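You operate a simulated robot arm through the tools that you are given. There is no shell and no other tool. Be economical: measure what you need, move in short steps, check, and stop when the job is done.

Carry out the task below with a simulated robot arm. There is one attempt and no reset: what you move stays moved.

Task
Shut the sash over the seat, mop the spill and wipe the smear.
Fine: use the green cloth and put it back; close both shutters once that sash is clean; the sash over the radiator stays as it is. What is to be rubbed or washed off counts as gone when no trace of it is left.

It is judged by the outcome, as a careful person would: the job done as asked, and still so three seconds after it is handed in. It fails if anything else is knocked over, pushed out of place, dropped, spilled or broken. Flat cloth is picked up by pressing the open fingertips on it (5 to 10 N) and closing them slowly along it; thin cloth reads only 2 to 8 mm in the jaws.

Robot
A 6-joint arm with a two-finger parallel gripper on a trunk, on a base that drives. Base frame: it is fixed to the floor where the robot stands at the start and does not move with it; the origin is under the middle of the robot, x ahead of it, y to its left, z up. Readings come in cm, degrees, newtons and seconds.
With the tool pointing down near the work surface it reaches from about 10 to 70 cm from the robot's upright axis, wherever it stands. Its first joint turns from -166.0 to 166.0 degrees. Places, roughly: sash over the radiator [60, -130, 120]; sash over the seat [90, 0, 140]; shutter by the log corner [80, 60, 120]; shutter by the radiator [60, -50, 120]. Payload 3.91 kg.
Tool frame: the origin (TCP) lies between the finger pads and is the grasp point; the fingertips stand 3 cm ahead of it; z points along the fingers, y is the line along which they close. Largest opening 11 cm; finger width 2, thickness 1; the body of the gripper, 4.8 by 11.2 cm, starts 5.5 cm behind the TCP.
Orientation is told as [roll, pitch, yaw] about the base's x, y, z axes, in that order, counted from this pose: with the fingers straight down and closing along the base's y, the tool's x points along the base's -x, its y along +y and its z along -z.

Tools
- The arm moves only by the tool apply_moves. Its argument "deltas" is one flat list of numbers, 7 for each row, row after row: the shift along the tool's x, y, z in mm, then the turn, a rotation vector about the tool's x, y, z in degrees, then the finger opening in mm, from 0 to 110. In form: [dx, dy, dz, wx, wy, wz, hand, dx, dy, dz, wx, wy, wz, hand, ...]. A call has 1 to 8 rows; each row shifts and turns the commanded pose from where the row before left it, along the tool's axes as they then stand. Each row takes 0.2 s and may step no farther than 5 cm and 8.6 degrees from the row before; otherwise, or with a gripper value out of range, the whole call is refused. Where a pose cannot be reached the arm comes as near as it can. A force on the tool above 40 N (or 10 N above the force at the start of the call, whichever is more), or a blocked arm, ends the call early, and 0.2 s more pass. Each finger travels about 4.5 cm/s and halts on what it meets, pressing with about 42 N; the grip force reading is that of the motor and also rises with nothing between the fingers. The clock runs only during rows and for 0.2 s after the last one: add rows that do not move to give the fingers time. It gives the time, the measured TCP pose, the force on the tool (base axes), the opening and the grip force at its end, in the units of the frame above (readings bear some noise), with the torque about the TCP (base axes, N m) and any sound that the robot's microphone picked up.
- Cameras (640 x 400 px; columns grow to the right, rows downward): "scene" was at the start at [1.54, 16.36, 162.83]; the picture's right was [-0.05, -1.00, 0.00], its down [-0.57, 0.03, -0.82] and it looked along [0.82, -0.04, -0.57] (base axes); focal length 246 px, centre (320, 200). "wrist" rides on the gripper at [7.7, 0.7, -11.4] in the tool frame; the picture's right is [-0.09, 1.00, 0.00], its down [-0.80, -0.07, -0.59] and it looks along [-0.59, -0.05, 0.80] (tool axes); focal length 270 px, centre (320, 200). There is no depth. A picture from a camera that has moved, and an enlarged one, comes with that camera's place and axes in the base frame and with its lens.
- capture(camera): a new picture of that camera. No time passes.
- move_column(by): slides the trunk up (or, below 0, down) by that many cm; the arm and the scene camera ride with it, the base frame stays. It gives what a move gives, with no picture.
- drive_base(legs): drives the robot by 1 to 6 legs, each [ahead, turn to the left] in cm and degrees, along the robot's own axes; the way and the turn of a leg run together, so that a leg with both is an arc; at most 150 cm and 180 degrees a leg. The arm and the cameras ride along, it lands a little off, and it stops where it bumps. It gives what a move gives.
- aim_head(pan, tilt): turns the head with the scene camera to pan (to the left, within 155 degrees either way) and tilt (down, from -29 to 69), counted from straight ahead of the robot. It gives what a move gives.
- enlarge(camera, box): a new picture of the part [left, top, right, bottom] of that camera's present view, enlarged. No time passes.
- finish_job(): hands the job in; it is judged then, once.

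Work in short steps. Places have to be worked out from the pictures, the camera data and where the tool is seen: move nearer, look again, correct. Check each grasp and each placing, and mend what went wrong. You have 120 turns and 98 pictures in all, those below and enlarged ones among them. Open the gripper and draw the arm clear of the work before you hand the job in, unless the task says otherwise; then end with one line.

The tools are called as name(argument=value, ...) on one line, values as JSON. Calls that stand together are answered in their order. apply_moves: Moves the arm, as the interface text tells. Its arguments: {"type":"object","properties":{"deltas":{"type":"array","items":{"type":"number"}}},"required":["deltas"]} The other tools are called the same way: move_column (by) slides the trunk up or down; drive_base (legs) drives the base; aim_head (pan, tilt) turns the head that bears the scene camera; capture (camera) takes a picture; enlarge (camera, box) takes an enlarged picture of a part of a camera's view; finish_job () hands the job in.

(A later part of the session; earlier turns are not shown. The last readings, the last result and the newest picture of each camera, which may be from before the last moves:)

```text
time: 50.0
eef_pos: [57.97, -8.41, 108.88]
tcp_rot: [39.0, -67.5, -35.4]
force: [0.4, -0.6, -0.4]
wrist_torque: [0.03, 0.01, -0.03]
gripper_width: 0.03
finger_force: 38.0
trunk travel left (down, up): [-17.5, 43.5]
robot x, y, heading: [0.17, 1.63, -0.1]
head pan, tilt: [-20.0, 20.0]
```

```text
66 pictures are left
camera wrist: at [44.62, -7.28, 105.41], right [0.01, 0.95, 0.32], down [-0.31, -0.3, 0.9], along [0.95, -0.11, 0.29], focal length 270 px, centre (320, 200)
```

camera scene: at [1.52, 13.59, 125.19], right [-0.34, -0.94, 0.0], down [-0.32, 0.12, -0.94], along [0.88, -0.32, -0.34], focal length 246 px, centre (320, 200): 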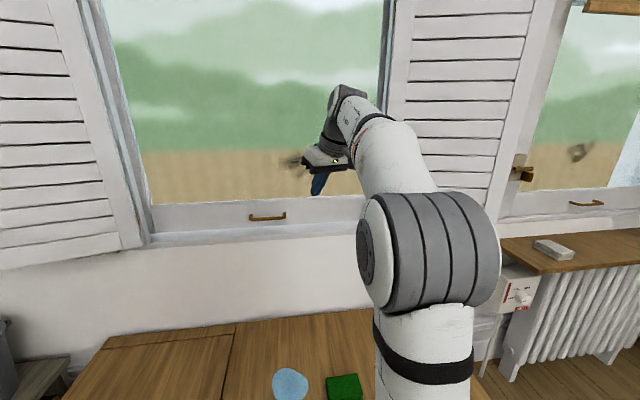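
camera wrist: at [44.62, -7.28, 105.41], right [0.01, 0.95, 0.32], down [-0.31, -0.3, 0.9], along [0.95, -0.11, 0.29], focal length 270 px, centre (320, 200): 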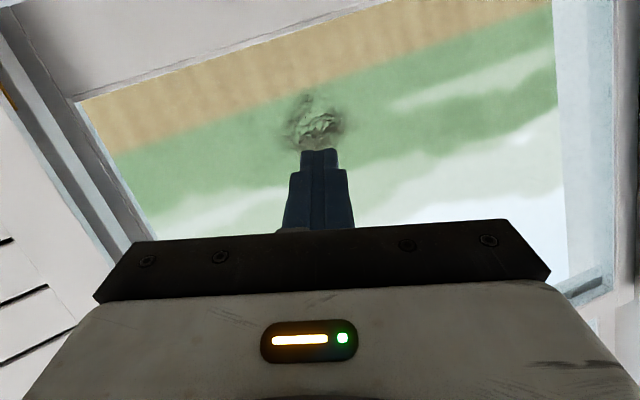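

apply_moves(deltas=[0, 0, 0, 0, -2, -7, 0, 0, 0, 0, 0, -4, -7, 0, 0, 0, 0, 0, -4, -3, 0, 0, 30, -30, 0, 0, 0, 0, 20, 40, -20, 0, 0, 0, 0, 20, 35, -10, 0, 0, 0, 0, 20, 0, -10, 0, 0, 0, 0, 0, 0, 0, 0, 0, 0, 0])

capture(camera="wrist")

aim_head(pan=-20, tilt=30)

capture(camera="scene")

```text
time: 52.0
eef_pos: [50.65, 1.03, 100.36]
tcp_rot: [-8.1, -78.4, 13.8]
force: [0.9, -0.3, 0.2]
wrist_torque: [0.0, 0.06, -0.01]
gripper_width: 0.02
finger_force: 38.0
trunk travel left (down, up): [-17.5, 43.5]
robot x, y, heading: [0.23, 1.22, -0.3]
head pan, tilt: [-20.0, 20.0]
stopped in row 8: the arm was blocked; the commanded pose is now the measured one
```

```text
65 pictures are left
camera wrist: at [37.92, 0.13, 95.22], right [-0.09, 0.99, 0.06], down [-0.42, -0.09, 0.9], along [0.91, 0.05, 0.42], focal length 270 px, centre (320, 200)
```

wrist: 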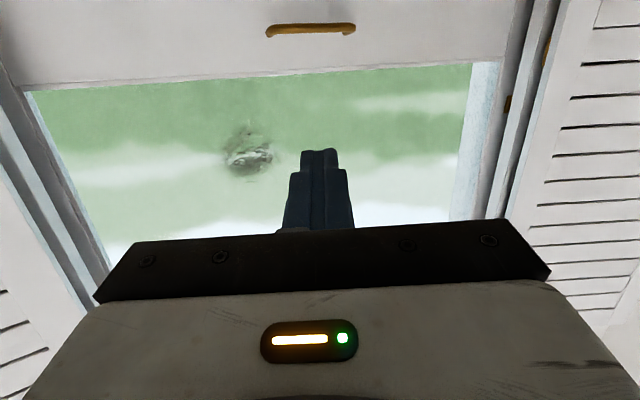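

```text
time: 52.7
eef_pos: [50.69, 1.0, 100.36]
tcp_rot: [-8.1, -78.5, 13.9]
force: [0.8, 0.1, -0.5]
wrist_torque: [0.01, 0.02, 0.01]
gripper_width: 0.0
finger_force: 37.3
trunk travel left (down, up): [-17.5, 43.5]
robot x, y, heading: [0.17, 1.64, 0.2]
head pan, tilt: [-20.0, 30.0]
```

```text
64 pictures are left
camera scene: at [1.24, 13.69, 123.78], right [-0.34, -0.94, 0.0], down [-0.47, 0.17, -0.87], along [0.81, -0.3, -0.5], focal length 246 px, centre (320, 200)
```

scene: 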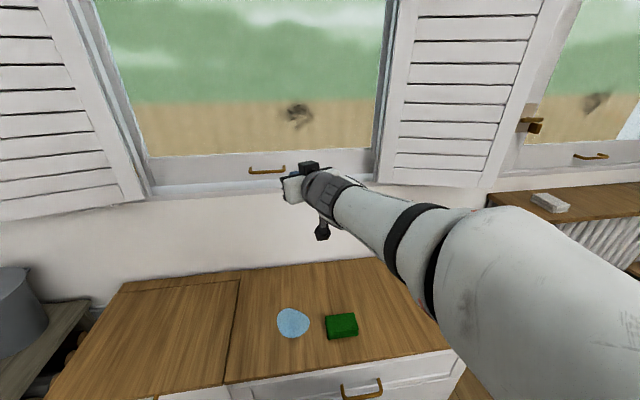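

The tool is a bit left of the forearm's plane and above it. I set yaw 0, y≈1.6, level, and a bit more upward, then pitch down straight through.

apply_moves(deltas=[0, 0, 0, 0, -8, 0, 0, 0, 6, 0, 5.4, 0, -3, 0, 0, 0, 0, 0, 0, 0, 0])

capture(camera="wrist")

```text
time: 53.5
eef_pos: [50.66, 1.56, 100.76]
tcp_rot: [-65.0, -84.5, 65.7]
force: [0.5, 0.4, -0.5]
wrist_torque: [-0.02, 0.03, -0.02]
gripper_width: 0.01
finger_force: 37.8
trunk travel left (down, up): [-17.5, 43.5]
robot x, y, heading: [0.51, 1.6, 0.1]
head pan, tilt: [-20.0, 30.0]
```

```text
63 pictures are left
camera wrist: at [38.93, 1.41, 93.61], right [-0.01, 1.0, 0.0], down [-0.56, 0.0, 0.83], along [0.83, 0.01, 0.56], focal length 270 px, centre (320, 200)
```

wrist: 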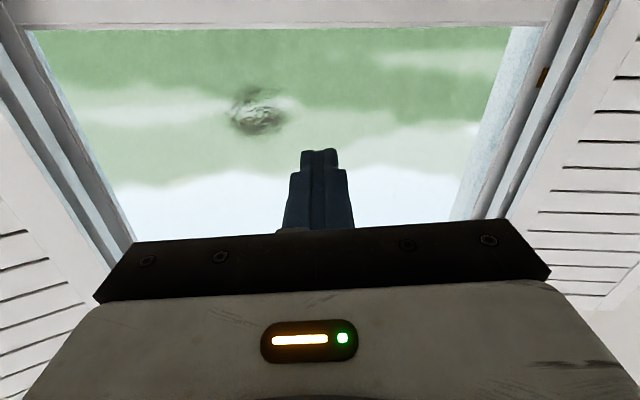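

Tool is level and in plane. Pitching straight down now.

apply_moves(deltas=[0, 0, 0, 0, 8.5, 0, 0, 0, 0, 0, 0, 8.5, 0, 0, 0, 0, 0, 0, 8.5, 0, 0, 0, 0, 0, 0, 8.5, 0, 0, 0, 0, 0, 0, 0, 0, 0])

apply_moves(deltas=[0, 0, 0, 0, 8.5, 0, 0, 0, 0, 0, 0, 8.5, 0, 0, 0, 0, 0, 0, 8.5, 0, 0, 0, 0, 0, 0, 8.5, 0, 0, 0, 0, 0, 0, 8.5, 0, 0, 0, 0, 0, 0, 8.5, 0, 0, 0, 0, 0, 0, 0, 0, 0])

```text
time: 54.7
eef_pos: [50.74, 1.82, 100.82]
tcp_rot: [-8.7, -56.6, 8.7]
force: [0.4, -0.2, -0.5]
wrist_torque: [0.04, 0.01, 0.0]
gripper_width: 0.0
finger_force: 37.5
out of reach, approached as far as the arm can: row 2
trunk travel left (down, up): [-17.5, 43.5]
robot x, y, heading: [0.33, 1.5, 0.1]
head pan, tilt: [-20.0, 30.0]
```

```text
time: 56.3
eef_pos: [50.75, 1.86, 100.81]
tcp_rot: [-4.7, -5.9, 1.9]
force: [0.5, 0.0, -0.7]
wrist_torque: [0.0, 0.0, 0.02]
gripper_width: 0.0
finger_force: 37.9
trunk travel left (down, up): [-17.5, 43.5]
robot x, y, heading: [0.45, 2.1, 0.1]
head pan, tilt: [-20.0, 30.0]
```

Unflipped: no limits reported now. I level the tool, set yaw -11, lower the trunk and move above the cloth.

apply_moves(deltas=[0, 0, 0, -4.7, 5.5, 0, 60, 0, 0, 0, 0, 0, 7, 60, 10, -40, 0, 0, 0, 6, 60, 10, -40, 0, 0, 0, 0, 60, 0, -45, 0, 0, 0, 0, 60, 0, 0, 0, 0, 0, 0, 60])

move_column(by=-16)

apply_moves(deltas=[0, 0, 40, 0, 0, 0, 60, 0, 0, 40, 0, 0, 0, 60, 0, 0, 40, 0, 0, 0, 60, 0, 0, 0, 0, 0, 0, 60])

capture(camera="wrist")

```text
time: 57.7
eef_pos: [46.64, -10.13, 100.68]
tcp_rot: [0.1, -0.3, -11.2]
force: [0.1, -0.1, -0.8]
wrist_torque: [-0.02, -0.01, 0.0]
gripper_width: 6.01
finger_force: 0.0
trunk travel left (down, up): [-17.5, 43.5]
robot x, y, heading: [0.39, 1.81, 0.1]
head pan, tilt: [-20.0, 30.0]
```

```text
time: 59.5
eef_pos: [46.67, -9.99, 84.75]
tcp_rot: [0.1, -0.5, -11.2]
force: [-0.1, -0.5, 1.1]
wrist_torque: [0.01, 0.01, -0.01]
gripper_width: 5.99
finger_force: 0.2
trunk travel left (down, up): [-1.5, 59.5]
robot x, y, heading: [0.28, 1.99, -0.1]
head pan, tilt: [-20.0, 30.0]
```

```text
time: 60.5
eef_pos: [46.95, -10.13, 72.61]
tcp_rot: [0.0, -0.6, -11.2]
force: [-0.3, 0.7, 0.3]
wrist_torque: [-0.01, -0.02, 0.02]
gripper_width: 5.97
finger_force: 0.0
trunk travel left (down, up): [-1.5, 59.5]
robot x, y, heading: [0.35, 1.46, -0.0]
head pan, tilt: [-20.0, 30.0]
```

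```text
62 pictures are left
camera wrist: at [39.36, -7.96, 84.06], right [0.28, 0.96, 0.0], down [0.77, -0.22, 0.6], along [0.58, -0.17, -0.8], focal length 270 px, centre (320, 200)
```

wrist: 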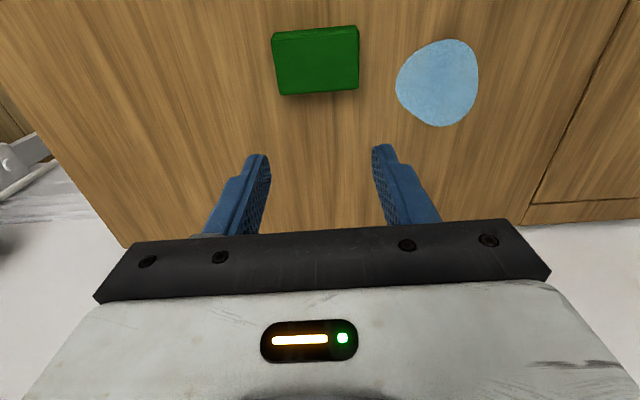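

Cloth centre is about [45.6, -10.2], aligned at -11°; spill centre about [52.5, 4.4]. I descend onto the cloth with 6 cm opening.

apply_moves(deltas=[12, 0, 40, 0, 0, 0, 60, 0, 0, 50, 0, 0, 0, 60, 0, 0, 50, 0, 0, 0, 60, 0, 0, 40, 0, 0, 0, 60, 0, 0, 10, 0, 0, 0, 60, 0, 0, 0, 0, 0, 0, 60])

capture(camera="wrist")

```text
time: 62.0
eef_pos: [45.7, -10.09, 53.81]
tcp_rot: [0.1, -0.5, -11.2]
force: [-0.5, 0.9, -0.3]
wrist_torque: [-0.04, 0.02, 0.0]
gripper_width: 5.98
finger_force: 0.1
trunk travel left (down, up): [-1.5, 59.5]
robot x, y, heading: [0.19, 1.85, 0.2]
head pan, tilt: [-20.0, 30.0]
```

```text
61 pictures are left
camera wrist: at [38.16, -7.82, 65.19], right [0.28, 0.96, 0.0], down [0.77, -0.23, 0.6], along [0.58, -0.17, -0.8], focal length 270 px, centre (320, 200)
```

wrist: 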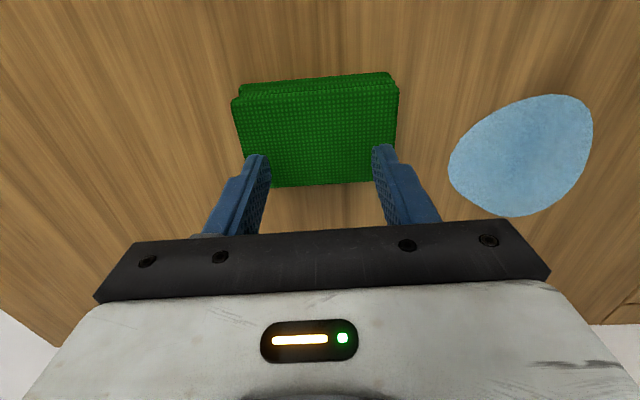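

The fingertips are well placed over the pad. I press down in small steps to 5–10 N.

apply_moves(deltas=[0, 0, 10, 0, 0, 0, 60, 0, 0, 8, 0, 0, 0, 60, 0, 0, 5, 0, 0, 0, 60, 0, 0, 0, 0, 0, 0, 60])

```text
time: 62.6
eef_pos: [45.85, -9.88, 52.23]
tcp_rot: [0.0, -0.9, -11.2]
force: [-10.3, 4.9, 27.2]
wrist_torque: [0.15, 0.49, -0.06]
gripper_width: 6.02
finger_force: 0.1
trunk travel left (down, up): [-1.5, 59.5]
robot x, y, heading: [0.03, 1.93, -0.0]
head pan, tilt: [-20.0, 30.0]
stopped in row 3: the force on the tool passed its limit (the readings are from after the stop); the commanded pose is now the measured one
```

Contact at TCP z≈52.2 with too much force (27 N). I ease back up a little.

apply_moves(deltas=[0, 0, -3, 0, 0, 0, 60, 0, 0, 0, 0, 0, 0, 60])

```text
time: 63.2
eef_pos: [45.84, -10.04, 52.43]
tcp_rot: [0.0, -0.6, -11.2]
force: [-1.1, -0.5, 1.3]
wrist_torque: [-0.04, 0.09, -0.03]
gripper_width: 6.01
finger_force: 0.2
trunk travel left (down, up): [-1.5, 59.5]
robot x, y, heading: [-0.0, 1.78, -0.1]
head pan, tilt: [-20.0, 30.0]
```

apply_moves(deltas=[0, 0, 1.2, 0, 0, 0, 60, 0, 0, 0, 0, 0, 0, 60])

```text
time: 63.9
eef_pos: [45.88, -9.82, 52.31]
tcp_rot: [0.0, -0.7, -11.2]
force: [0.6, 3.6, 7.4]
wrist_torque: [0.05, 0.07, -0.01]
gripper_width: 6.0
finger_force: 0.0
trunk travel left (down, up): [-1.5, 59.5]
robot x, y, heading: [0.72, 1.95, -0.2]
head pan, tilt: [-20.0, 30.0]
```

At 7 N now. Close slowly along the cloth.

apply_moves(deltas=[0, 0, 0, 0, 0, 0, 53, 0, 0, 0, 0, 0, 0, 46, 0, 0, 0, 0, 0, 0, 39, 0, 0, 0, 0, 0, 0, 32, 0, 0, 0, 0, 0, 0, 25, 0, 0, 0, 0, 0, 0, 18, 0, 0, 0, 0, 0, 0, 11, 0, 0, 0, 0, 0, 0, 5])

apply_moves(deltas=[0, 0, 0, 0, 0, 0, 0, 0, 0, 0, 0, 0, 0, 0, 0, 0, 0, 0, 0, 0, 0])

capture(camera="wrist")

```text
time: 65.7
eef_pos: [45.81, -10.13, 52.45]
tcp_rot: [0.2, -0.8, -11.2]
force: [-0.7, -2.0, 11.8]
wrist_torque: [-0.04, 0.1, 0.05]
gripper_width: 0.9
finger_force: 4.1
trunk travel left (down, up): [-1.5, 59.5]
robot x, y, heading: [0.41, 1.53, -0.2]
head pan, tilt: [-20.0, 30.0]
```

```text
time: 66.5
eef_pos: [45.67, -9.94, 52.44]
tcp_rot: [0.2, -0.8, -11.2]
force: [-0.9, 0.2, 12.2]
wrist_torque: [0.05, 0.15, -0.04]
gripper_width: 0.02
finger_force: 37.7
trunk travel left (down, up): [-1.5, 59.5]
robot x, y, heading: [0.41, 1.49, 0.1]
head pan, tilt: [-20.0, 30.0]
```

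```text
60 pictures are left
camera wrist: at [38.21, -7.88, 63.81], right [0.28, 0.96, 0.0], down [0.76, -0.22, 0.61], along [0.58, -0.17, -0.8], focal length 270 px, centre (320, 200)
```

wrist: 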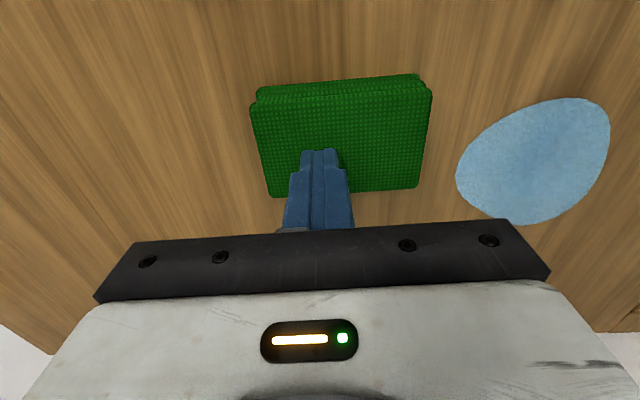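

The jaws closed empty: the folded cloth behaves as a thick pad (~3 cm). It's better grasped across its 7 cm side, so I rise, turn the tool 90° and look.

apply_moves(deltas=[0, 0, -40, 0, 0, 0, 10, 0, 0, -50, 0, 0, 0, 60, 0, 0, -50, 0, 0, -8, 0, 100, 0, 0, 0, 0, 0, -8.5, 100, 0, 0, 0, 0, 0, -8.5, 100, 0, 0, 0, 0, 0, -8.5, 100, 0, 0, 0, 0, 0, -8.5, 100, 0, 0, 0, 0, 0, -8.5, 100])

apply_moves(deltas=[0, 0, 0, 0, 0, -8.5, 100, 0, 0, 0, 0, 0, -8.5, 100, 0, 0, 0, 0, 0, -8.5, 100, 0, 0, 0, 0, 0, -8.5, 100, 0, 0, 0, 0, 0, -8, 100, 0, 0, 0, 0, 0, -5.5, 100, 0, 0, 0, 0, 0, 0, 100])

capture(camera="wrist")

```text
refused: deltas must be a list of 7 to 56 entries
```

```text
time: 68.0
eef_pos: [45.71, -9.91, 52.48]
tcp_rot: [-0.6, -0.7, 36.4]
force: [7.1, 6.1, 19.3]
wrist_torque: [1.01, 0.52, -0.36]
gripper_width: 9.99
finger_force: 0.0
trunk travel left (down, up): [-1.5, 59.5]
robot x, y, heading: [0.21, 1.52, 0.1]
head pan, tilt: [-20.0, 30.0]
```

```text
59 pictures are left
camera wrist: at [39.04, -14.02, 63.86], right [-0.52, 0.85, -0.01], down [0.68, 0.42, 0.6], along [0.52, 0.31, -0.8], focal length 270 px, centre (320, 200)
```

wrist: 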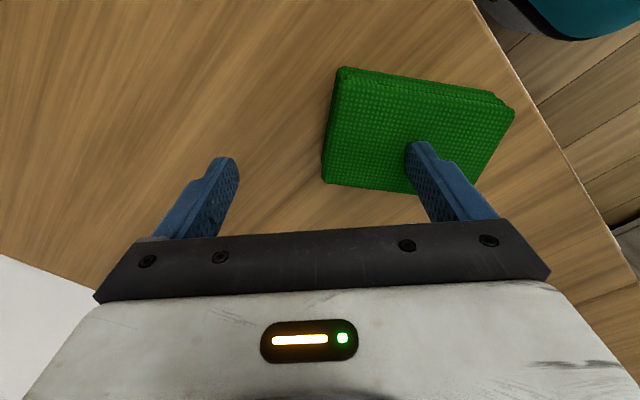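

The lift was refused but the turn ran, dragging the pad a bit. I lift now, then finish the turn.

apply_moves(deltas=[0, 0, -40, 0, 0, 0, 100, 0, 0, -50, 0, 0, 0, 100, 0, 0, -50, 0, 0, 0, 100, 0, 0, 0, 0, 0, 0, 100])

capture(camera="wrist")

aim_head(pan=-15, tilt=50)

capture(camera="scene")

```text
time: 69.0
eef_pos: [45.68, -10.12, 66.31]
tcp_rot: [-0.5, -0.4, 36.3]
force: [0.1, 0.4, -0.4]
wrist_torque: [-0.01, 0.0, -0.03]
gripper_width: 10.01
finger_force: 0.1
trunk travel left (down, up): [-1.5, 59.5]
robot x, y, heading: [0.68, 1.57, -0.1]
head pan, tilt: [-20.0, 30.0]
```

```text
58 pictures are left
camera wrist: at [39.01, -14.18, 77.74], right [-0.52, 0.85, -0.01], down [0.68, 0.42, 0.6], along [0.52, 0.31, -0.8], focal length 270 px, centre (320, 200)
```

wrist: 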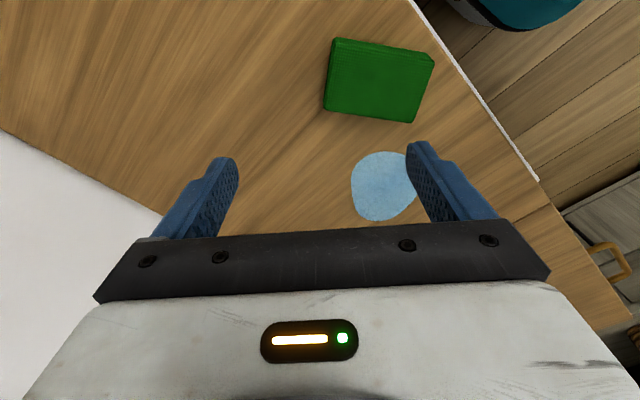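

```text
time: 69.9
eef_pos: [45.73, -10.17, 66.29]
tcp_rot: [-0.4, -0.5, 36.3]
force: [1.5, 0.0, 0.4]
wrist_torque: [-0.01, -0.03, -0.01]
gripper_width: 10.01
finger_force: 0.0
trunk travel left (down, up): [-1.5, 59.5]
robot x, y, heading: [0.41, 1.71, -0.1]
head pan, tilt: [-15.0, 50.0]
```

```text
57 pictures are left
camera scene: at [0.18, 14.79, 104.63], right [-0.26, -0.97, 0.0], down [-0.74, 0.2, -0.64], along [0.62, -0.17, -0.77], focal length 246 px, centre (320, 200)
```

scene: 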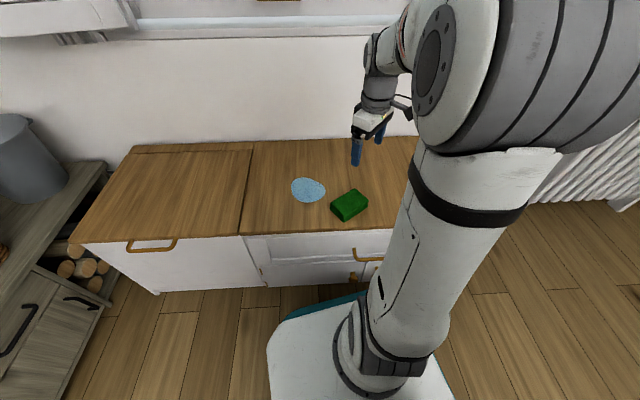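

The pad is now centred near [42.1, -5.9], long side at about +21°. I shift above it and turn the tool to yaw 111° so the jaws close across the short side.

apply_moves(deltas=[4, 40, 0, 0, 0, 0, 110, 0, 15, 0, 0, 0, -8, 110, 0, 0, 0, 0, 0, -8.5, 110, 0, 0, 0, 0, 0, -8.5, 110, 0, 0, 0, 0, 0, -8.5, 110, 0, 0, 0, 0, 0, -8.5, 110, 0, 0, 0, 0, 0, -8.5, 110, 0, 0, 0, 0, 0, -8.5, 110])

apply_moves(deltas=[0, 0, 0, 0, 0, -8.5, 110, 0, 0, 0, 0, 0, -7.5, 110, 0, 0, 0, 0, 0, 0, 110])

capture(camera="wrist")

```text
time: 71.7
eef_pos: [42.13, -5.76, 66.19]
tcp_rot: [-0.7, 0.2, 95.4]
force: [-0.1, -0.7, 0.6]
wrist_torque: [-0.01, 0.01, -0.02]
gripper_width: 10.98
finger_force: 0.0
trunk travel left (down, up): [-1.5, 59.5]
robot x, y, heading: [0.12, 1.95, -0.1]
head pan, tilt: [-15.0, 50.0]
```

```text
time: 72.5
eef_pos: [42.08, -5.69, 66.25]
tcp_rot: [-0.6, 0.3, 111.4]
force: [-0.3, 0.5, 0.4]
wrist_torque: [-0.03, -0.02, 0.01]
gripper_width: 10.98
finger_force: 0.1
trunk travel left (down, up): [-1.5, 59.5]
robot x, y, heading: [0.17, 1.86, -0.2]
head pan, tilt: [-15.0, 50.0]
```

```text
56 pictures are left
camera wrist: at [44.16, -13.23, 77.83], right [-0.96, -0.28, -0.01], down [-0.23, 0.77, 0.59], along [-0.16, 0.57, -0.81], focal length 270 px, centre (320, 200)
```

wrist: 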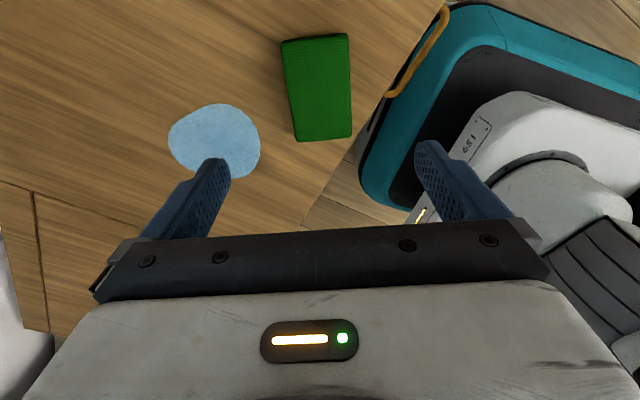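

Aligned. I descend to TCP z≈50.3, straddling the pad.

apply_moves(deltas=[0, 0, 50, 0, 0, 0, 110, 0, 0, 50, 0, 0, 0, 110, 0, 0, 40, 0, 0, 0, 110, 0, 0, 18, 0, 0, 0, 110, 0, 0, 0, 0, 0, 0, 110])

capture(camera="wrist")

```text
time: 73.7
eef_pos: [42.21, -5.75, 50.37]
tcp_rot: [-0.7, 0.4, 111.3]
force: [0.4, -0.8, -0.1]
wrist_torque: [-0.03, -0.01, -0.01]
gripper_width: 11.03
finger_force: 0.0
trunk travel left (down, up): [-1.5, 59.5]
robot x, y, heading: [0.38, 1.56, -0.1]
head pan, tilt: [-15.0, 50.0]
```

```text
55 pictures are left
camera wrist: at [44.2, -13.3, 61.95], right [-0.96, -0.28, -0.01], down [-0.23, 0.77, 0.59], along [-0.16, 0.57, -0.81], focal length 270 px, centre (320, 200)
```

wrist: 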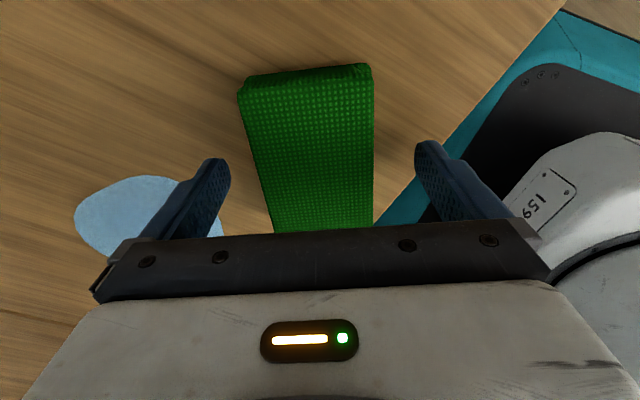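

The fingers straddle the pad well. Close slowly.

apply_moves(deltas=[0, 0, 0, 0, 0, 0, 100, 0, 0, 0, 0, 0, 0, 90, 0, 0, 0, 0, 0, 0, 80, 0, 0, 0, 0, 0, 0, 70, 0, 0, 0, 0, 0, 0, 60, 0, 0, 0, 0, 0, 0, 50, 0, 0, 0, 0, 0, 0, 40, 0, 0, 0, 0, 0, 0, 30])

capture(camera="wrist")

```text
time: 75.5
eef_pos: [42.26, -5.81, 50.44]
tcp_rot: [-0.8, 0.4, 111.3]
force: [0.5, -0.1, 1.5]
wrist_torque: [-0.04, 0.06, 0.06]
gripper_width: 6.69
finger_force: 41.8
trunk travel left (down, up): [-1.5, 59.5]
robot x, y, heading: [0.27, 1.84, -0.1]
head pan, tilt: [-15.0, 50.0]
```

```text
54 pictures are left
camera wrist: at [44.21, -13.31, 61.99], right [-0.96, -0.28, -0.01], down [-0.23, 0.77, 0.59], along [-0.16, 0.57, -0.81], focal length 270 px, centre (320, 200)
```

wrist: 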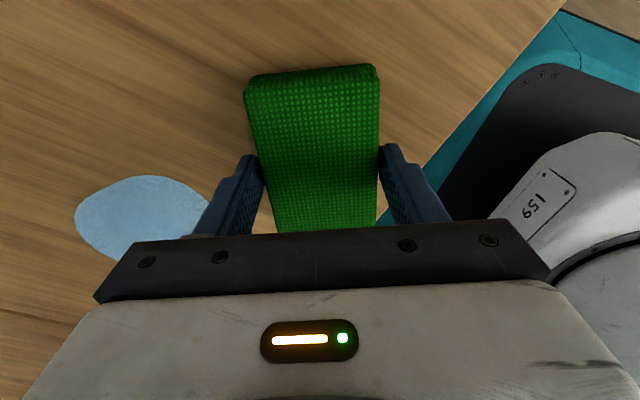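

The pad is held (6.7 cm, 42 N). I lift it straight up.

apply_moves(deltas=[0, 0, -30, 0, 0, 0, 30, 0, 0, -40, 0, 0, 0, 30, 0, 0, -40, 0, 0, 0, 30, 0, 0, -40, 0, 0, 0, 30, 0, 0, -40, 0, 0, 0, 30, 0, 0, -40, 0, 0, 0, 30, 0, 0, -40, 0, 0, 0, 30, 0, 0, -40, 0, 0, 0, 30])

capture(camera="wrist")

capture(camera="scene")

```text
time: 77.3
eef_pos: [42.02, -5.77, 81.66]
tcp_rot: [-0.6, 0.3, 111.3]
force: [0.6, 0.2, 0.2]
wrist_torque: [0.0, 0.0, 0.03]
gripper_width: 3.0
finger_force: 0.0
trunk travel left (down, up): [-1.5, 59.5]
robot x, y, heading: [0.34, 1.35, -0.1]
head pan, tilt: [-15.0, 50.0]
```

```text
53 pictures are left
camera wrist: at [43.92, -13.26, 93.23], right [-0.96, -0.28, -0.01], down [-0.23, 0.77, 0.59], along [-0.16, 0.57, -0.81], focal length 270 px, centre (320, 200)
```

wrist: 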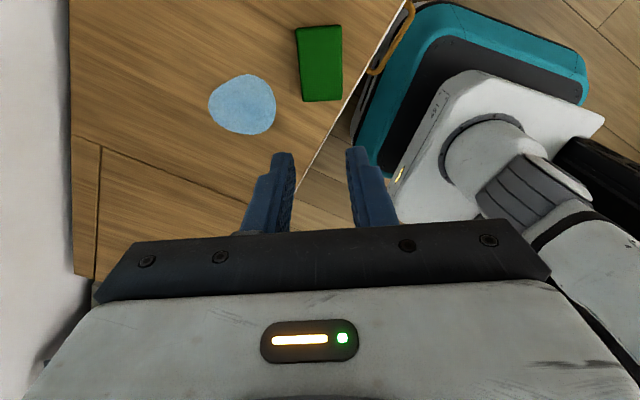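

```text
52 pictures are left
camera scene: at [0.19, 14.79, 104.62], right [-0.26, -0.97, 0.0], down [-0.74, 0.2, -0.64], along [0.62, -0.17, -0.77], focal length 246 px, centre (320, 200)
```

scene: 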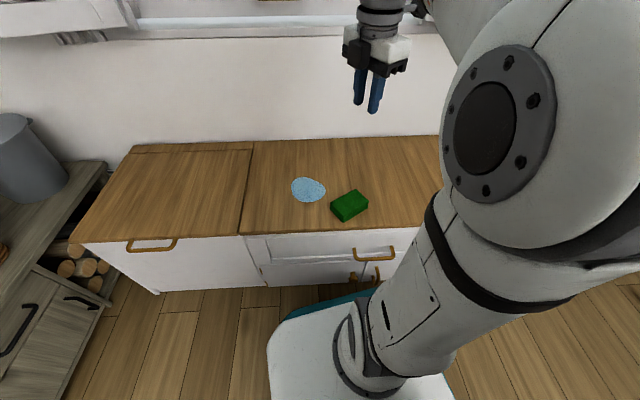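

The pad slipped out on lifting and lies where it was. I'll grip deeper (tips just above the wood) and lift slowly.

apply_moves(deltas=[0, 0, 45, 0, 0, 0, 110, 0, 0, 45, 0, 0, 0, 110, 0, 0, 45, 0, 0, 0, 110, 0, 0, 45, 0, 0, 0, 110, 0, 0, 45, 0, 0, 0, 110, 0, 0, 45, 0, 0, 0, 110, 0, 0, 35, 0, 0, 0, 110, 0, 0, 0, 0, 0, 0, 110])

capture(camera="wrist")

```text
time: 79.1
eef_pos: [42.39, -5.97, 50.9]
tcp_rot: [-0.8, 0.4, 111.3]
force: [-0.3, -0.6, 0.1]
wrist_torque: [0.0, 0.0, 0.03]
gripper_width: 11.02
finger_force: 0.0
trunk travel left (down, up): [-1.5, 59.5]
robot x, y, heading: [0.08, 1.7, -0.1]
head pan, tilt: [-15.0, 50.0]
```

```text
51 pictures are left
camera wrist: at [44.32, -13.37, 62.35], right [-0.96, -0.28, -0.01], down [-0.23, 0.77, 0.59], along [-0.16, 0.57, -0.81], focal length 270 px, centre (320, 200)
```

wrist: 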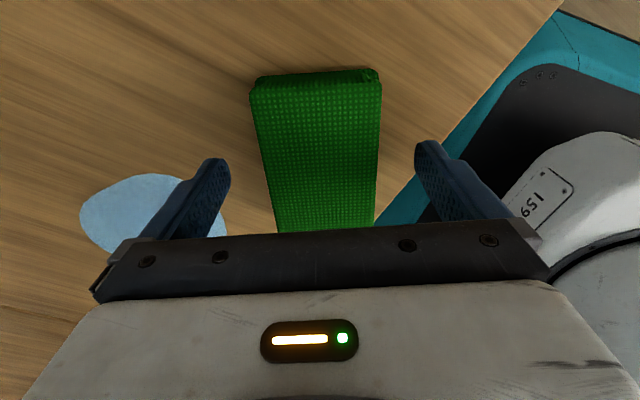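

apply_moves(deltas=[0, 0, 10, 0, 0, 0, 110, 0, 0, 5, 0, 0, 0, 95, 0, 0, 0, 0, 0, 0, 80, 0, 0, 0, 0, 0, 0, 65, 0, 0, 0, 0, 0, 0, 50, 0, 0, 0, 0, 0, 0, 20, 0, 0, 0, 0, 0, 0, 0, 0, 0, 0, 0, 0, 0, 0])

apply_moves(deltas=[0, 0, -2, 0, 0, 0, 0, 0, 0, -3, 0, 0, 0, 0, 0, 0, -5, 0, 0, 0, 0, 0, 0, -5, 0, 0, 0, 0, 0, 0, -5, 0, 0, 0, 0, 0, 0, 0, 0, 0, 0, 0])

capture(camera="wrist")

```text
time: 80.9
eef_pos: [42.45, -5.85, 49.38]
tcp_rot: [-0.5, 0.3, 111.3]
force: [-0.6, -0.5, 0.1]
wrist_torque: [0.01, -0.02, 0.01]
gripper_width: 6.73
finger_force: 42.4
trunk travel left (down, up): [-1.5, 59.5]
robot x, y, heading: [0.29, 1.26, 0.1]
head pan, tilt: [-15.0, 50.0]
```

```text
time: 82.3
eef_pos: [42.18, -5.77, 51.46]
tcp_rot: [-0.7, 0.5, 111.2]
force: [-1.1, 0.7, -0.2]
wrist_torque: [0.0, 0.0, -0.03]
gripper_width: 6.71
finger_force: 42.4
trunk travel left (down, up): [-1.5, 59.5]
robot x, y, heading: [0.4, 1.66, 0.0]
head pan, tilt: [-15.0, 50.0]
```

```text
50 pictures are left
camera wrist: at [44.25, -13.17, 63.06], right [-0.96, -0.28, -0.01], down [-0.23, 0.77, 0.59], along [-0.16, 0.57, -0.81], focal length 270 px, centre (320, 200)
```

wrist: 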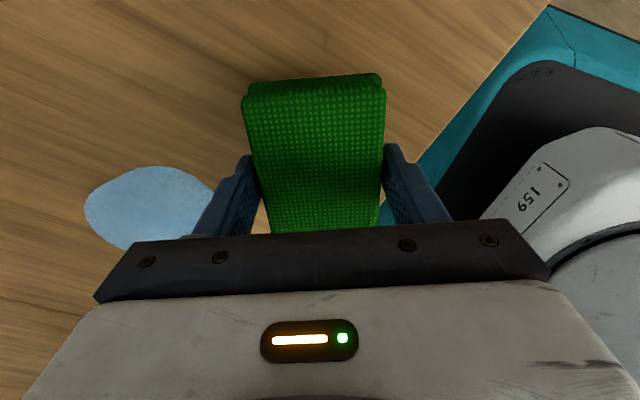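

It is still held after 2 cm. I lift more, gently.

apply_moves(deltas=[0, 0, -10, 0, 0, 0, 0, 0, 0, -15, 0, 0, 0, 0, 0, 0, -15, 0, 0, 0, 0, 0, 0, -15, 0, 0, 0, 0, 0, 0, -15, 0, 0, 0, 0, 0, 0, -15, 0, 0, 0, 0, 0, 0, -10, 0, 0, 0, 0, 0, 0, 0, 0, 0, 0, 0])

capture(camera="wrist")

capture(camera="scene")

```text
time: 84.1
eef_pos: [42.17, -5.78, 60.97]
tcp_rot: [-0.8, 0.4, 111.3]
force: [0.5, 0.8, -0.9]
wrist_torque: [-0.01, -0.01, -0.01]
gripper_width: 6.72
finger_force: 42.6
trunk travel left (down, up): [-1.5, 59.5]
robot x, y, heading: [0.49, 1.54, -0.1]
head pan, tilt: [-15.0, 50.0]
```

```text
49 pictures are left
camera wrist: at [44.17, -13.17, 72.58], right [-0.96, -0.28, -0.01], down [-0.23, 0.77, 0.59], along [-0.16, 0.57, -0.81], focal length 270 px, centre (320, 200)
```

wrist: 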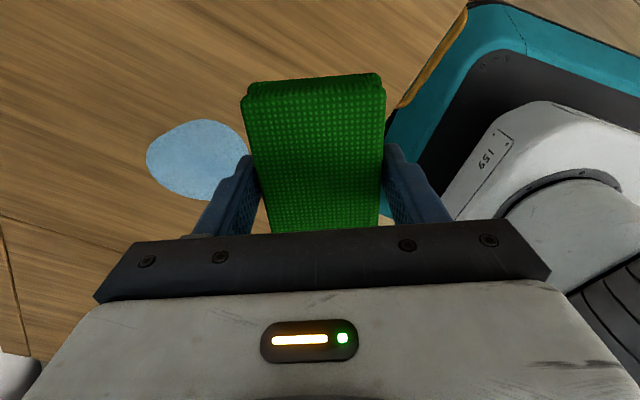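

```text
48 pictures are left
camera scene: at [0.18, 14.79, 104.63], right [-0.26, -0.97, 0.0], down [-0.74, 0.2, -0.64], along [0.62, -0.17, -0.77], focal length 246 px, centre (320, 200)
```

scene: 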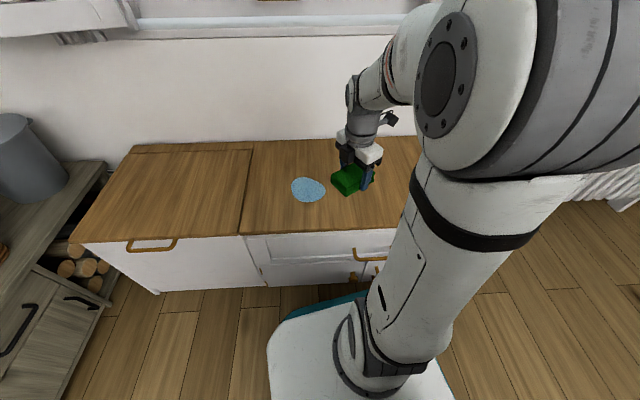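

The cloth is lifted. I carry it up to [50, -8, 86] and turn to yaw 79° so it can be pitched onto the glass.

apply_moves(deltas=[12, -16, -20, 0, 0, 0, 0, 12, -16, -30, 0, 0, 0, 0, 12, -16, -30, 0, 0, 0, 0, 12, -17, -30, 0, 0, 0, 0, 0, 0, -35, 0, 0, 0, 0, 0, 0, -35, 0, 0, 0, 0, 0, 0, -35, 0, 0, 4, 0, 0, 0, -30, 0, 0, 4, 0])

apply_moves(deltas=[0, 0, 0, 0, 0, 6, 0, 0, 0, 0, 0, 0, 6, 0, 0, 0, 0, 0, 0, 6, 0, 0, 0, 0, 0, 0, 6.3, 0, 0, 0, 0, 0, 0, 0, 0])

capture(camera="wrist")

```text
time: 85.9
eef_pos: [49.52, -7.99, 85.33]
tcp_rot: [-0.7, 0.3, 103.2]
force: [0.0, -1.3, -0.3]
wrist_torque: [-0.01, 0.02, -0.02]
gripper_width: 6.71
finger_force: 42.0
trunk travel left (down, up): [-1.5, 59.5]
robot x, y, heading: [0.47, 1.48, -0.1]
head pan, tilt: [-15.0, 50.0]
```

```text
time: 87.1
eef_pos: [49.62, -7.83, 85.55]
tcp_rot: [-0.7, 0.1, 78.9]
force: [-1.2, 0.2, -1.0]
wrist_torque: [0.02, -0.01, -0.02]
gripper_width: 6.7
finger_force: 42.1
trunk travel left (down, up): [-1.5, 59.5]
robot x, y, heading: [0.42, 1.51, 0.0]
head pan, tilt: [-15.0, 50.0]
```

```text
47 pictures are left
camera wrist: at [47.35, -15.35, 97.03], right [-0.96, 0.28, -0.01], down [0.22, 0.77, 0.6], along [0.18, 0.57, -0.8], focal length 270 px, centre (320, 200)
```

wrist: 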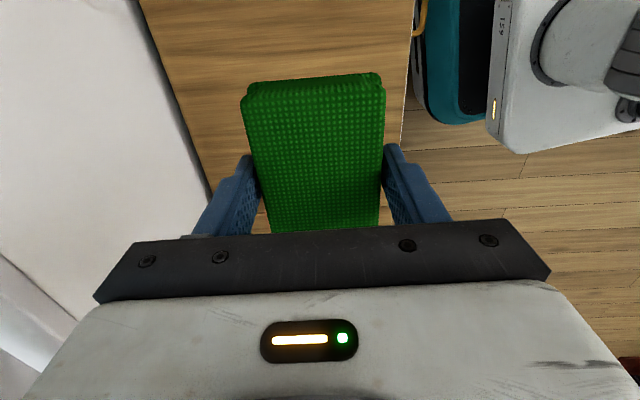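

Pad steady. I pitch the tool up toward the window, rotating about the wrist centre.

apply_moves(deltas=[0, -24.6, -1.4, 6.5, 0, 0, 0, 0, -24.6, -1.4, 6.5, 0, 0, 0, 0, -24.6, -1.4, 6.5, 0, 0, 0, 0, -24.6, -1.4, 6.5, 0, 0, 0, 0, -24.6, -1.4, 6.5, 0, 0, 0, 0, -24.6, -1.4, 6.5, 0, 0, 0, 0, -24.6, -1.4, 6.5, 0, 0, 0])

```text
time: 88.7
eef_pos: [64.87, -10.93, 92.34]
tcp_rot: [-46.3, 0.0, 79.0]
force: [0.2, -0.8, 0.6]
wrist_torque: [0.04, 0.01, 0.02]
gripper_width: 6.73
finger_force: 42.3
trunk travel left (down, up): [-1.5, 59.5]
robot x, y, heading: [-0.12, 1.78, 0.1]
head pan, tilt: [-15.0, 50.0]
```

apply_moves(deltas=[0, -24.6, -1.4, 6.5, 0, 0, 0, 0, -24.6, -1.4, 6.5, 0, 0, 0, 0, -24.6, -1.4, 6.5, 0, 0, 0, 0, -24.6, -1.4, 6.5, 0, 0, 0, 0, -24.6, -1.4, 6.5, 0, 0, 0, 0, -22.6, -1.2, 6, 0, 0, 0, 0, -19, -1, 5, 0, 0, 0])

capture(camera="wrist")

aim_head(pan=-5, tilt=10)

capture(camera="scene")

```text
time: 90.3
eef_pos: [70.9, -11.83, 107.19]
tcp_rot: [-89.8, -0.1, 79.0]
force: [0.6, -0.2, -1.0]
wrist_torque: [0.01, 0.01, -0.02]
gripper_width: 6.69
finger_force: 42.1
trunk travel left (down, up): [-1.5, 59.5]
robot x, y, heading: [-0.09, 1.43, -0.0]
head pan, tilt: [-15.0, 50.0]
```

```text
46 pictures are left
camera wrist: at [58.13, -17.33, 106.62], right [0.01, 0.09, -1.0], down [-0.43, 0.9, 0.07], along [0.9, 0.43, 0.05], focal length 270 px, centre (320, 200)
```

wrist: 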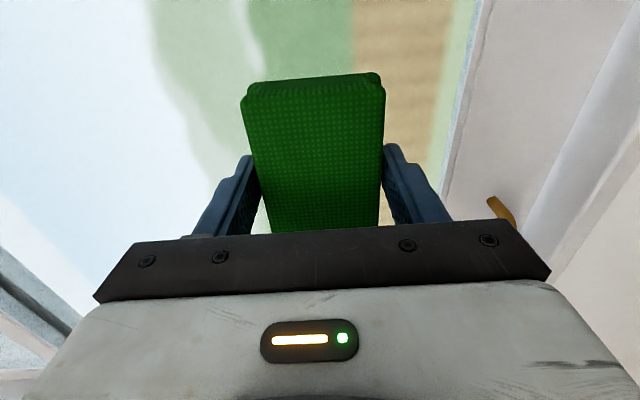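

```text
time: 91.3
eef_pos: [70.83, -11.84, 107.25]
tcp_rot: [-89.6, -0.1, 79.0]
force: [-0.2, 0.0, -1.1]
wrist_torque: [0.04, 0.01, -0.03]
gripper_width: 6.74
finger_force: 41.7
trunk travel left (down, up): [-1.5, 59.5]
robot x, y, heading: [0.46, 1.92, 0.1]
head pan, tilt: [-5.0, 10.0]
```

```text
45 pictures are left
camera scene: at [2.02, 15.97, 110.81], right [-0.09, -1.0, 0.0], down [-0.17, 0.02, -0.98], along [0.98, -0.09, -0.17], focal length 246 px, centre (320, 200)
```

scene: 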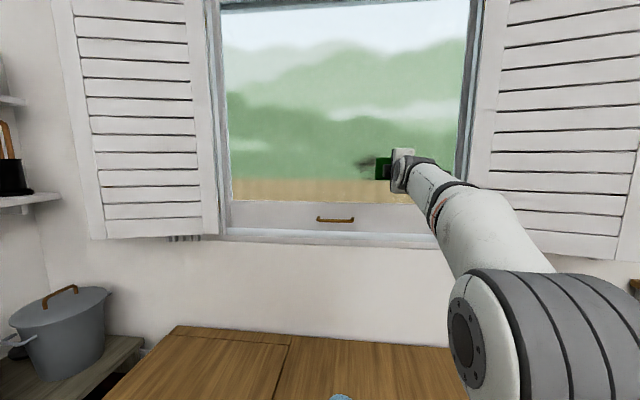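

I shift left to line up with the smear (≈[85, -8.8, 106.5]) and approach the glass, slowing at the end.

apply_moves(deltas=[-30, 0, 0, 0, 0, 0, 0, -27, 6, 0, 0, 0, 0, 0, 0, 0, 30, 0, 0, 0, 0, 0, 0, 30, 0, 0, 0, 0, 0, 0, 15, 0, 0, 0, 0, 0, 0, 0, 0, 0, 0, 0])

capture(camera="wrist")

enlarge(camera="scene", box=[280, 100, 480, 225])

```text
time: 92.8
eef_pos: [79.25, -7.93, 106.54]
tcp_rot: [-89.7, 0.0, 79.0]
force: [-0.1, -0.9, -0.5]
wrist_torque: [0.0, -0.03, 0.04]
gripper_width: 6.72
finger_force: 42.3
trunk travel left (down, up): [-1.5, 59.5]
robot x, y, heading: [0.12, 1.36, 0.1]
head pan, tilt: [-5.0, 10.0]
```

```text
44 pictures are left
camera wrist: at [66.51, -13.35, 106.0], right [0.01, 0.09, -1.0], down [-0.43, 0.9, 0.07], along [0.9, 0.43, 0.05], focal length 270 px, centre (320, 200)
```

wrist: 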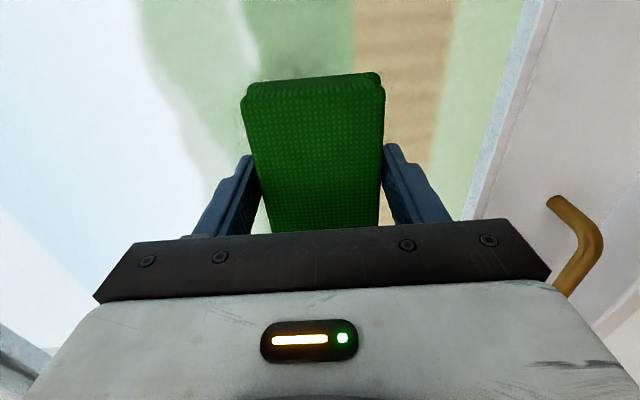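

```text
3.20 times, centred on (380, 162) of scene
camera zoom: at [2.03, 15.97, 110.81], right [-0.09, -1.0, 0.0], down [-0.17, 0.02, -0.98], along [0.98, -0.09, -0.17], focal length 788 px, centre (128, 320)
```

zoom: 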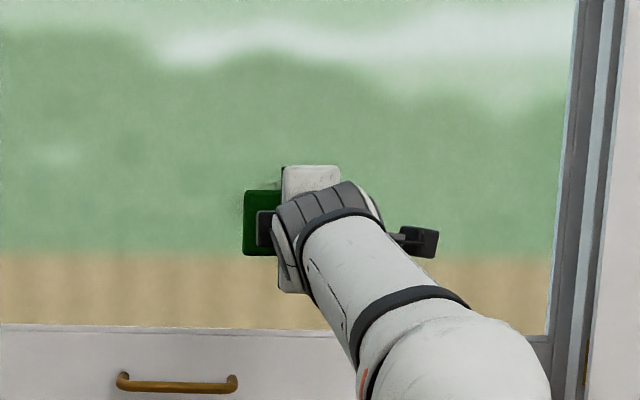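

The pad now covers the smear from view. I press on until light contact.

apply_moves(deltas=[0, 0, 8, 0, 0, 0, 0, 0, 0, 8, 0, 0, 0, 0, 0, 0, 5, 0, 0, 0, 0, 0, 0, 0, 0, 0, 0, 0])

```text
time: 93.8
eef_pos: [80.99, -8.2, 106.89]
tcp_rot: [-90.0, -0.1, 79.0]
force: [-23.1, 6.7, -1.3]
wrist_torque: [0.03, -0.07, -1.13]
gripper_width: 6.7
finger_force: 42.1
trunk travel left (down, up): [-1.5, 59.5]
robot x, y, heading: [0.13, 1.74, -0.1]
head pan, tilt: [-5.0, 10.0]
```

Contact near the pad's right edge (torque), so the wall turns slightly more; I ease off, yaw 2° more and press lighter.

apply_moves(deltas=[0, 0, -4, 0, 2, 0, 0, 0, 0, 1.5, 0, 0, 0, 0, 0, 0, 0, 0, 0, 0, 0])

```text
time: 94.5
eef_pos: [80.87, -8.26, 106.53]
tcp_rot: [-89.7, 0.1, 76.9]
force: [-15.0, 4.1, -6.0]
wrist_torque: [-0.37, -0.27, 0.85]
gripper_width: 6.71
finger_force: 42.1
trunk travel left (down, up): [-1.5, 59.5]
robot x, y, heading: [0.22, 1.68, -0.2]
head pan, tilt: [-5.0, 10.0]
```

apply_moves(deltas=[0, 0, -1, 0, -0.9, 0, 0, 10, 0, 0, 0, 0, 0, 0, 20, 0, 0, 0, 0, 0, 0, 0, -15, 0, 0, 0, 0, 0, -20, 0, 0, 0, 0, 0, 0, -20, 0, 0, 0, 0, 0, 0, -20, 0, 0, 0, 0, 0, 0, 0, 0, 0, 0, 0, 0, 0])

```text
time: 96.3
eef_pos: [81.45, -5.25, 108.04]
tcp_rot: [-89.7, -0.1, 77.9]
force: [-0.2, 1.0, -0.2]
wrist_torque: [0.0, -0.01, 0.01]
gripper_width: 6.73
finger_force: 42.0
trunk travel left (down, up): [-1.5, 59.5]
robot x, y, heading: [0.47, 1.81, 0.1]
head pan, tilt: [-5.0, 10.0]
```

Contact faded at the left end; I press 2 mm more and stroke back across.

apply_moves(deltas=[0, 0, 2.5, 0, 0, 0, 0, 20, 0, 0, 0, 0, 0, 0, 20, 0, 0, 0, 0, 0, 0, 20, 0, 0, 0, 0, 0, 0, 0, 20, 0, 0, 0, 0, 0, -20, 0, 0, 0, 0, 0, 0, -20, 0, 0.3, 0, 0, 0, 0, -20, 0, 0.3, 0, 0, 0, 0])

```text
time: 98.2
eef_pos: [81.42, -5.35, 106.16]
tcp_rot: [-89.8, -0.1, 77.9]
force: [-15.3, -1.0, -0.5]
wrist_torque: [0.02, -0.47, -0.03]
gripper_width: 6.71
finger_force: 42.3
trunk travel left (down, up): [-1.5, 59.5]
robot x, y, heading: [0.32, 1.57, -0.2]
head pan, tilt: [-5.0, 10.0]
```

Good even pressure of about 15 N. I go on over the lower and upper parts.

apply_moves(deltas=[0, 25, 0, 0, 0, 0, 0, 20, 0, 0, 0, 0, 0, 0, 20, 0, 0, 0, 0, 0, 0, 20, 0, 0, 0, 0, 0, 0, 0, -35, 0, 0, 0, 0, 0, 0, -30, 0, 0, 0, 0, 0, -20, 0, 0, 0, 0, 0, 0, -20, 0, 0, 0, 0, 0, 0])

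apply_moves(deltas=[-20, 0, 0, 0, 0, 0, 0, 0, 15, 0, 0, 0, 0, 0, 20, 0, 0, 0, 0, 0, 0, 20, 0, 0, 0, 0, 0, 0, 20, 0, 0, 0, 0, 0, 0, -30, 15, 0, 0, 0, 0, 0, -30, 0, 0, 0, 0, 0, 0])

```text
time: 100.0
eef_pos: [81.06, -7.19, 110.16]
tcp_rot: [-89.7, 0.0, 77.8]
force: [-12.6, -1.1, -0.1]
wrist_torque: [-0.15, 0.11, -0.22]
gripper_width: 6.72
finger_force: 42.0
trunk travel left (down, up): [-1.5, 59.5]
robot x, y, heading: [0.21, 1.77, 0.0]
head pan, tilt: [-5.0, 10.0]
```

```text
time: 101.5
eef_pos: [81.5, -5.3, 107.14]
tcp_rot: [-89.9, 0.0, 77.8]
force: [-31.8, -2.7, -2.3]
wrist_torque: [-0.18, 0.22, -0.2]
gripper_width: 6.72
finger_force: 41.5
trunk travel left (down, up): [-1.5, 59.5]
robot x, y, heading: [0.37, 1.86, 0.0]
head pan, tilt: [-5.0, 10.0]
```

Now I back off from the glass, move right, and look at what is left.

apply_moves(deltas=[0, 0, -20, 0, 0, 0, 0, 0, 0, -40, 0, 0, 0, 0, 40, 0, -20, 0, 0, 0, 0, 45, 20, 0, 0, 0, 0, 0, 45, 20, 0, 0, 0, 0, 0, 0, 0, 0, 0, 0, 0, 0])

enlarge(camera="scene", box=[280, 100, 480, 225])

```text
time: 103.0
eef_pos: [71.32, -16.44, 102.65]
tcp_rot: [-89.6, 0.5, 77.8]
force: [0.1, 0.8, -0.1]
wrist_torque: [0.02, 0.02, -0.02]
gripper_width: 6.73
finger_force: 41.9
trunk travel left (down, up): [-1.5, 59.5]
robot x, y, heading: [0.48, 2.06, 0.2]
head pan, tilt: [-5.0, 10.0]
```

```text
3.20 times, centred on (380, 162) of scene
camera zoom: at [2.01, 15.98, 110.81], right [-0.09, -1.0, 0.0], down [-0.17, 0.02, -0.98], along [0.98, -0.09, -0.17], focal length 788 px, centre (128, 320)
```

zoom: 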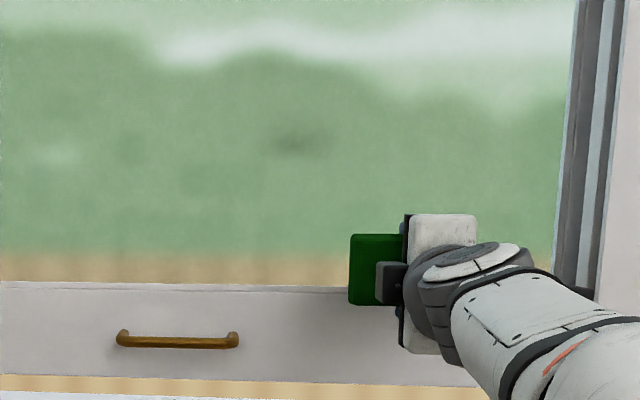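

Most is gone, but a faint trace remains higher up (z≈115), and friction lifted the sash about 4 cm. I'll wipe that spot with downward strokes, which also lower the sash.

apply_moves(deltas=[-34, -45, 0, 0, 0, 0, 0, -34, -45, 0, 0, 0, 0, 0, -34, -45, 0, 0, 0, 0, 0, 0, -10, 30, 0, 0, 0, 0, 0, 0, 30, 0, 0, 0, 0, 0, 0, 12, 0, 0, 0, 0, 0, 0, 0, 0, 0, 0, 0])

apply_moves(deltas=[0, 0, 5, 0, 0, 0, 0, 0, 0, 0, 0, 0, 0, 0])

```text
refused: row 1 steps farther than a row can; nothing moved
```

```text
time: 103.5
eef_pos: [71.8, -16.43, 102.71]
tcp_rot: [-89.7, -0.2, 77.9]
force: [0.1, -0.5, -0.9]
wrist_torque: [0.02, -0.01, 0.0]
gripper_width: 6.72
finger_force: 42.2
trunk travel left (down, up): [-1.5, 59.5]
robot x, y, heading: [0.33, 1.73, -0.1]
head pan, tilt: [-5.0, 10.0]
```

apply_moves(deltas=[-34, -35, 0, 0, 0, 0, 0, -34, -35, 0, 0, 0, 0, 0, -34, -35, 0, 0, 0, 0, 0, 0, -35, 20, 0, 0, 0, 0, 0, 0, 25, 0, 0, 0, 0, 0, 0, 20, 0, 0, 0, 0, 0, 0, 0, 0, 0, 0, 0])

```text
time: 105.2
eef_pos: [79.03, -7.36, 115.36]
tcp_rot: [-89.7, 0.0, 78.0]
force: [0.0, -0.5, -0.9]
wrist_torque: [-0.03, 0.04, 0.03]
gripper_width: 6.72
finger_force: 41.6
out of reach, approached as far as the arm can: row 5, 6
trunk travel left (down, up): [-1.5, 59.5]
robot x, y, heading: [0.38, 1.59, 0.1]
head pan, tilt: [-5.0, 10.0]
```

At the reach limit; I raise the trunk 4 cm and continue forward to contact.

move_column(by=5)

apply_moves(deltas=[0, 20, 0, 0, 0, 0, 0, 0, 0, 10, 0, 0, 0, 0, 0, 0, 8, 0, 0, 0, 0, 0, 0, 6, 0, 0, 0, 0, 0, 0, 0, 0, 0, 0, 0])

```text
time: 106.1
eef_pos: [79.07, -7.42, 120.35]
tcp_rot: [-89.6, 0.1, 77.9]
force: [1.1, 0.4, -0.6]
wrist_torque: [0.0, 0.04, -0.01]
gripper_width: 6.73
finger_force: 41.6
trunk travel left (down, up): [-6.5, 54.5]
robot x, y, heading: [0.09, 1.7, 0.1]
head pan, tilt: [-5.0, 10.0]
```

```text
time: 107.3
eef_pos: [80.8, -7.7, 118.53]
tcp_rot: [-90.0, 0.1, 77.9]
force: [-17.8, 4.3, -3.2]
wrist_torque: [0.09, -0.08, -0.79]
gripper_width: 6.72
finger_force: 42.2
trunk travel left (down, up): [-6.5, 54.5]
robot x, y, heading: [0.28, 1.72, -0.1]
head pan, tilt: [-5.0, 10.0]
```

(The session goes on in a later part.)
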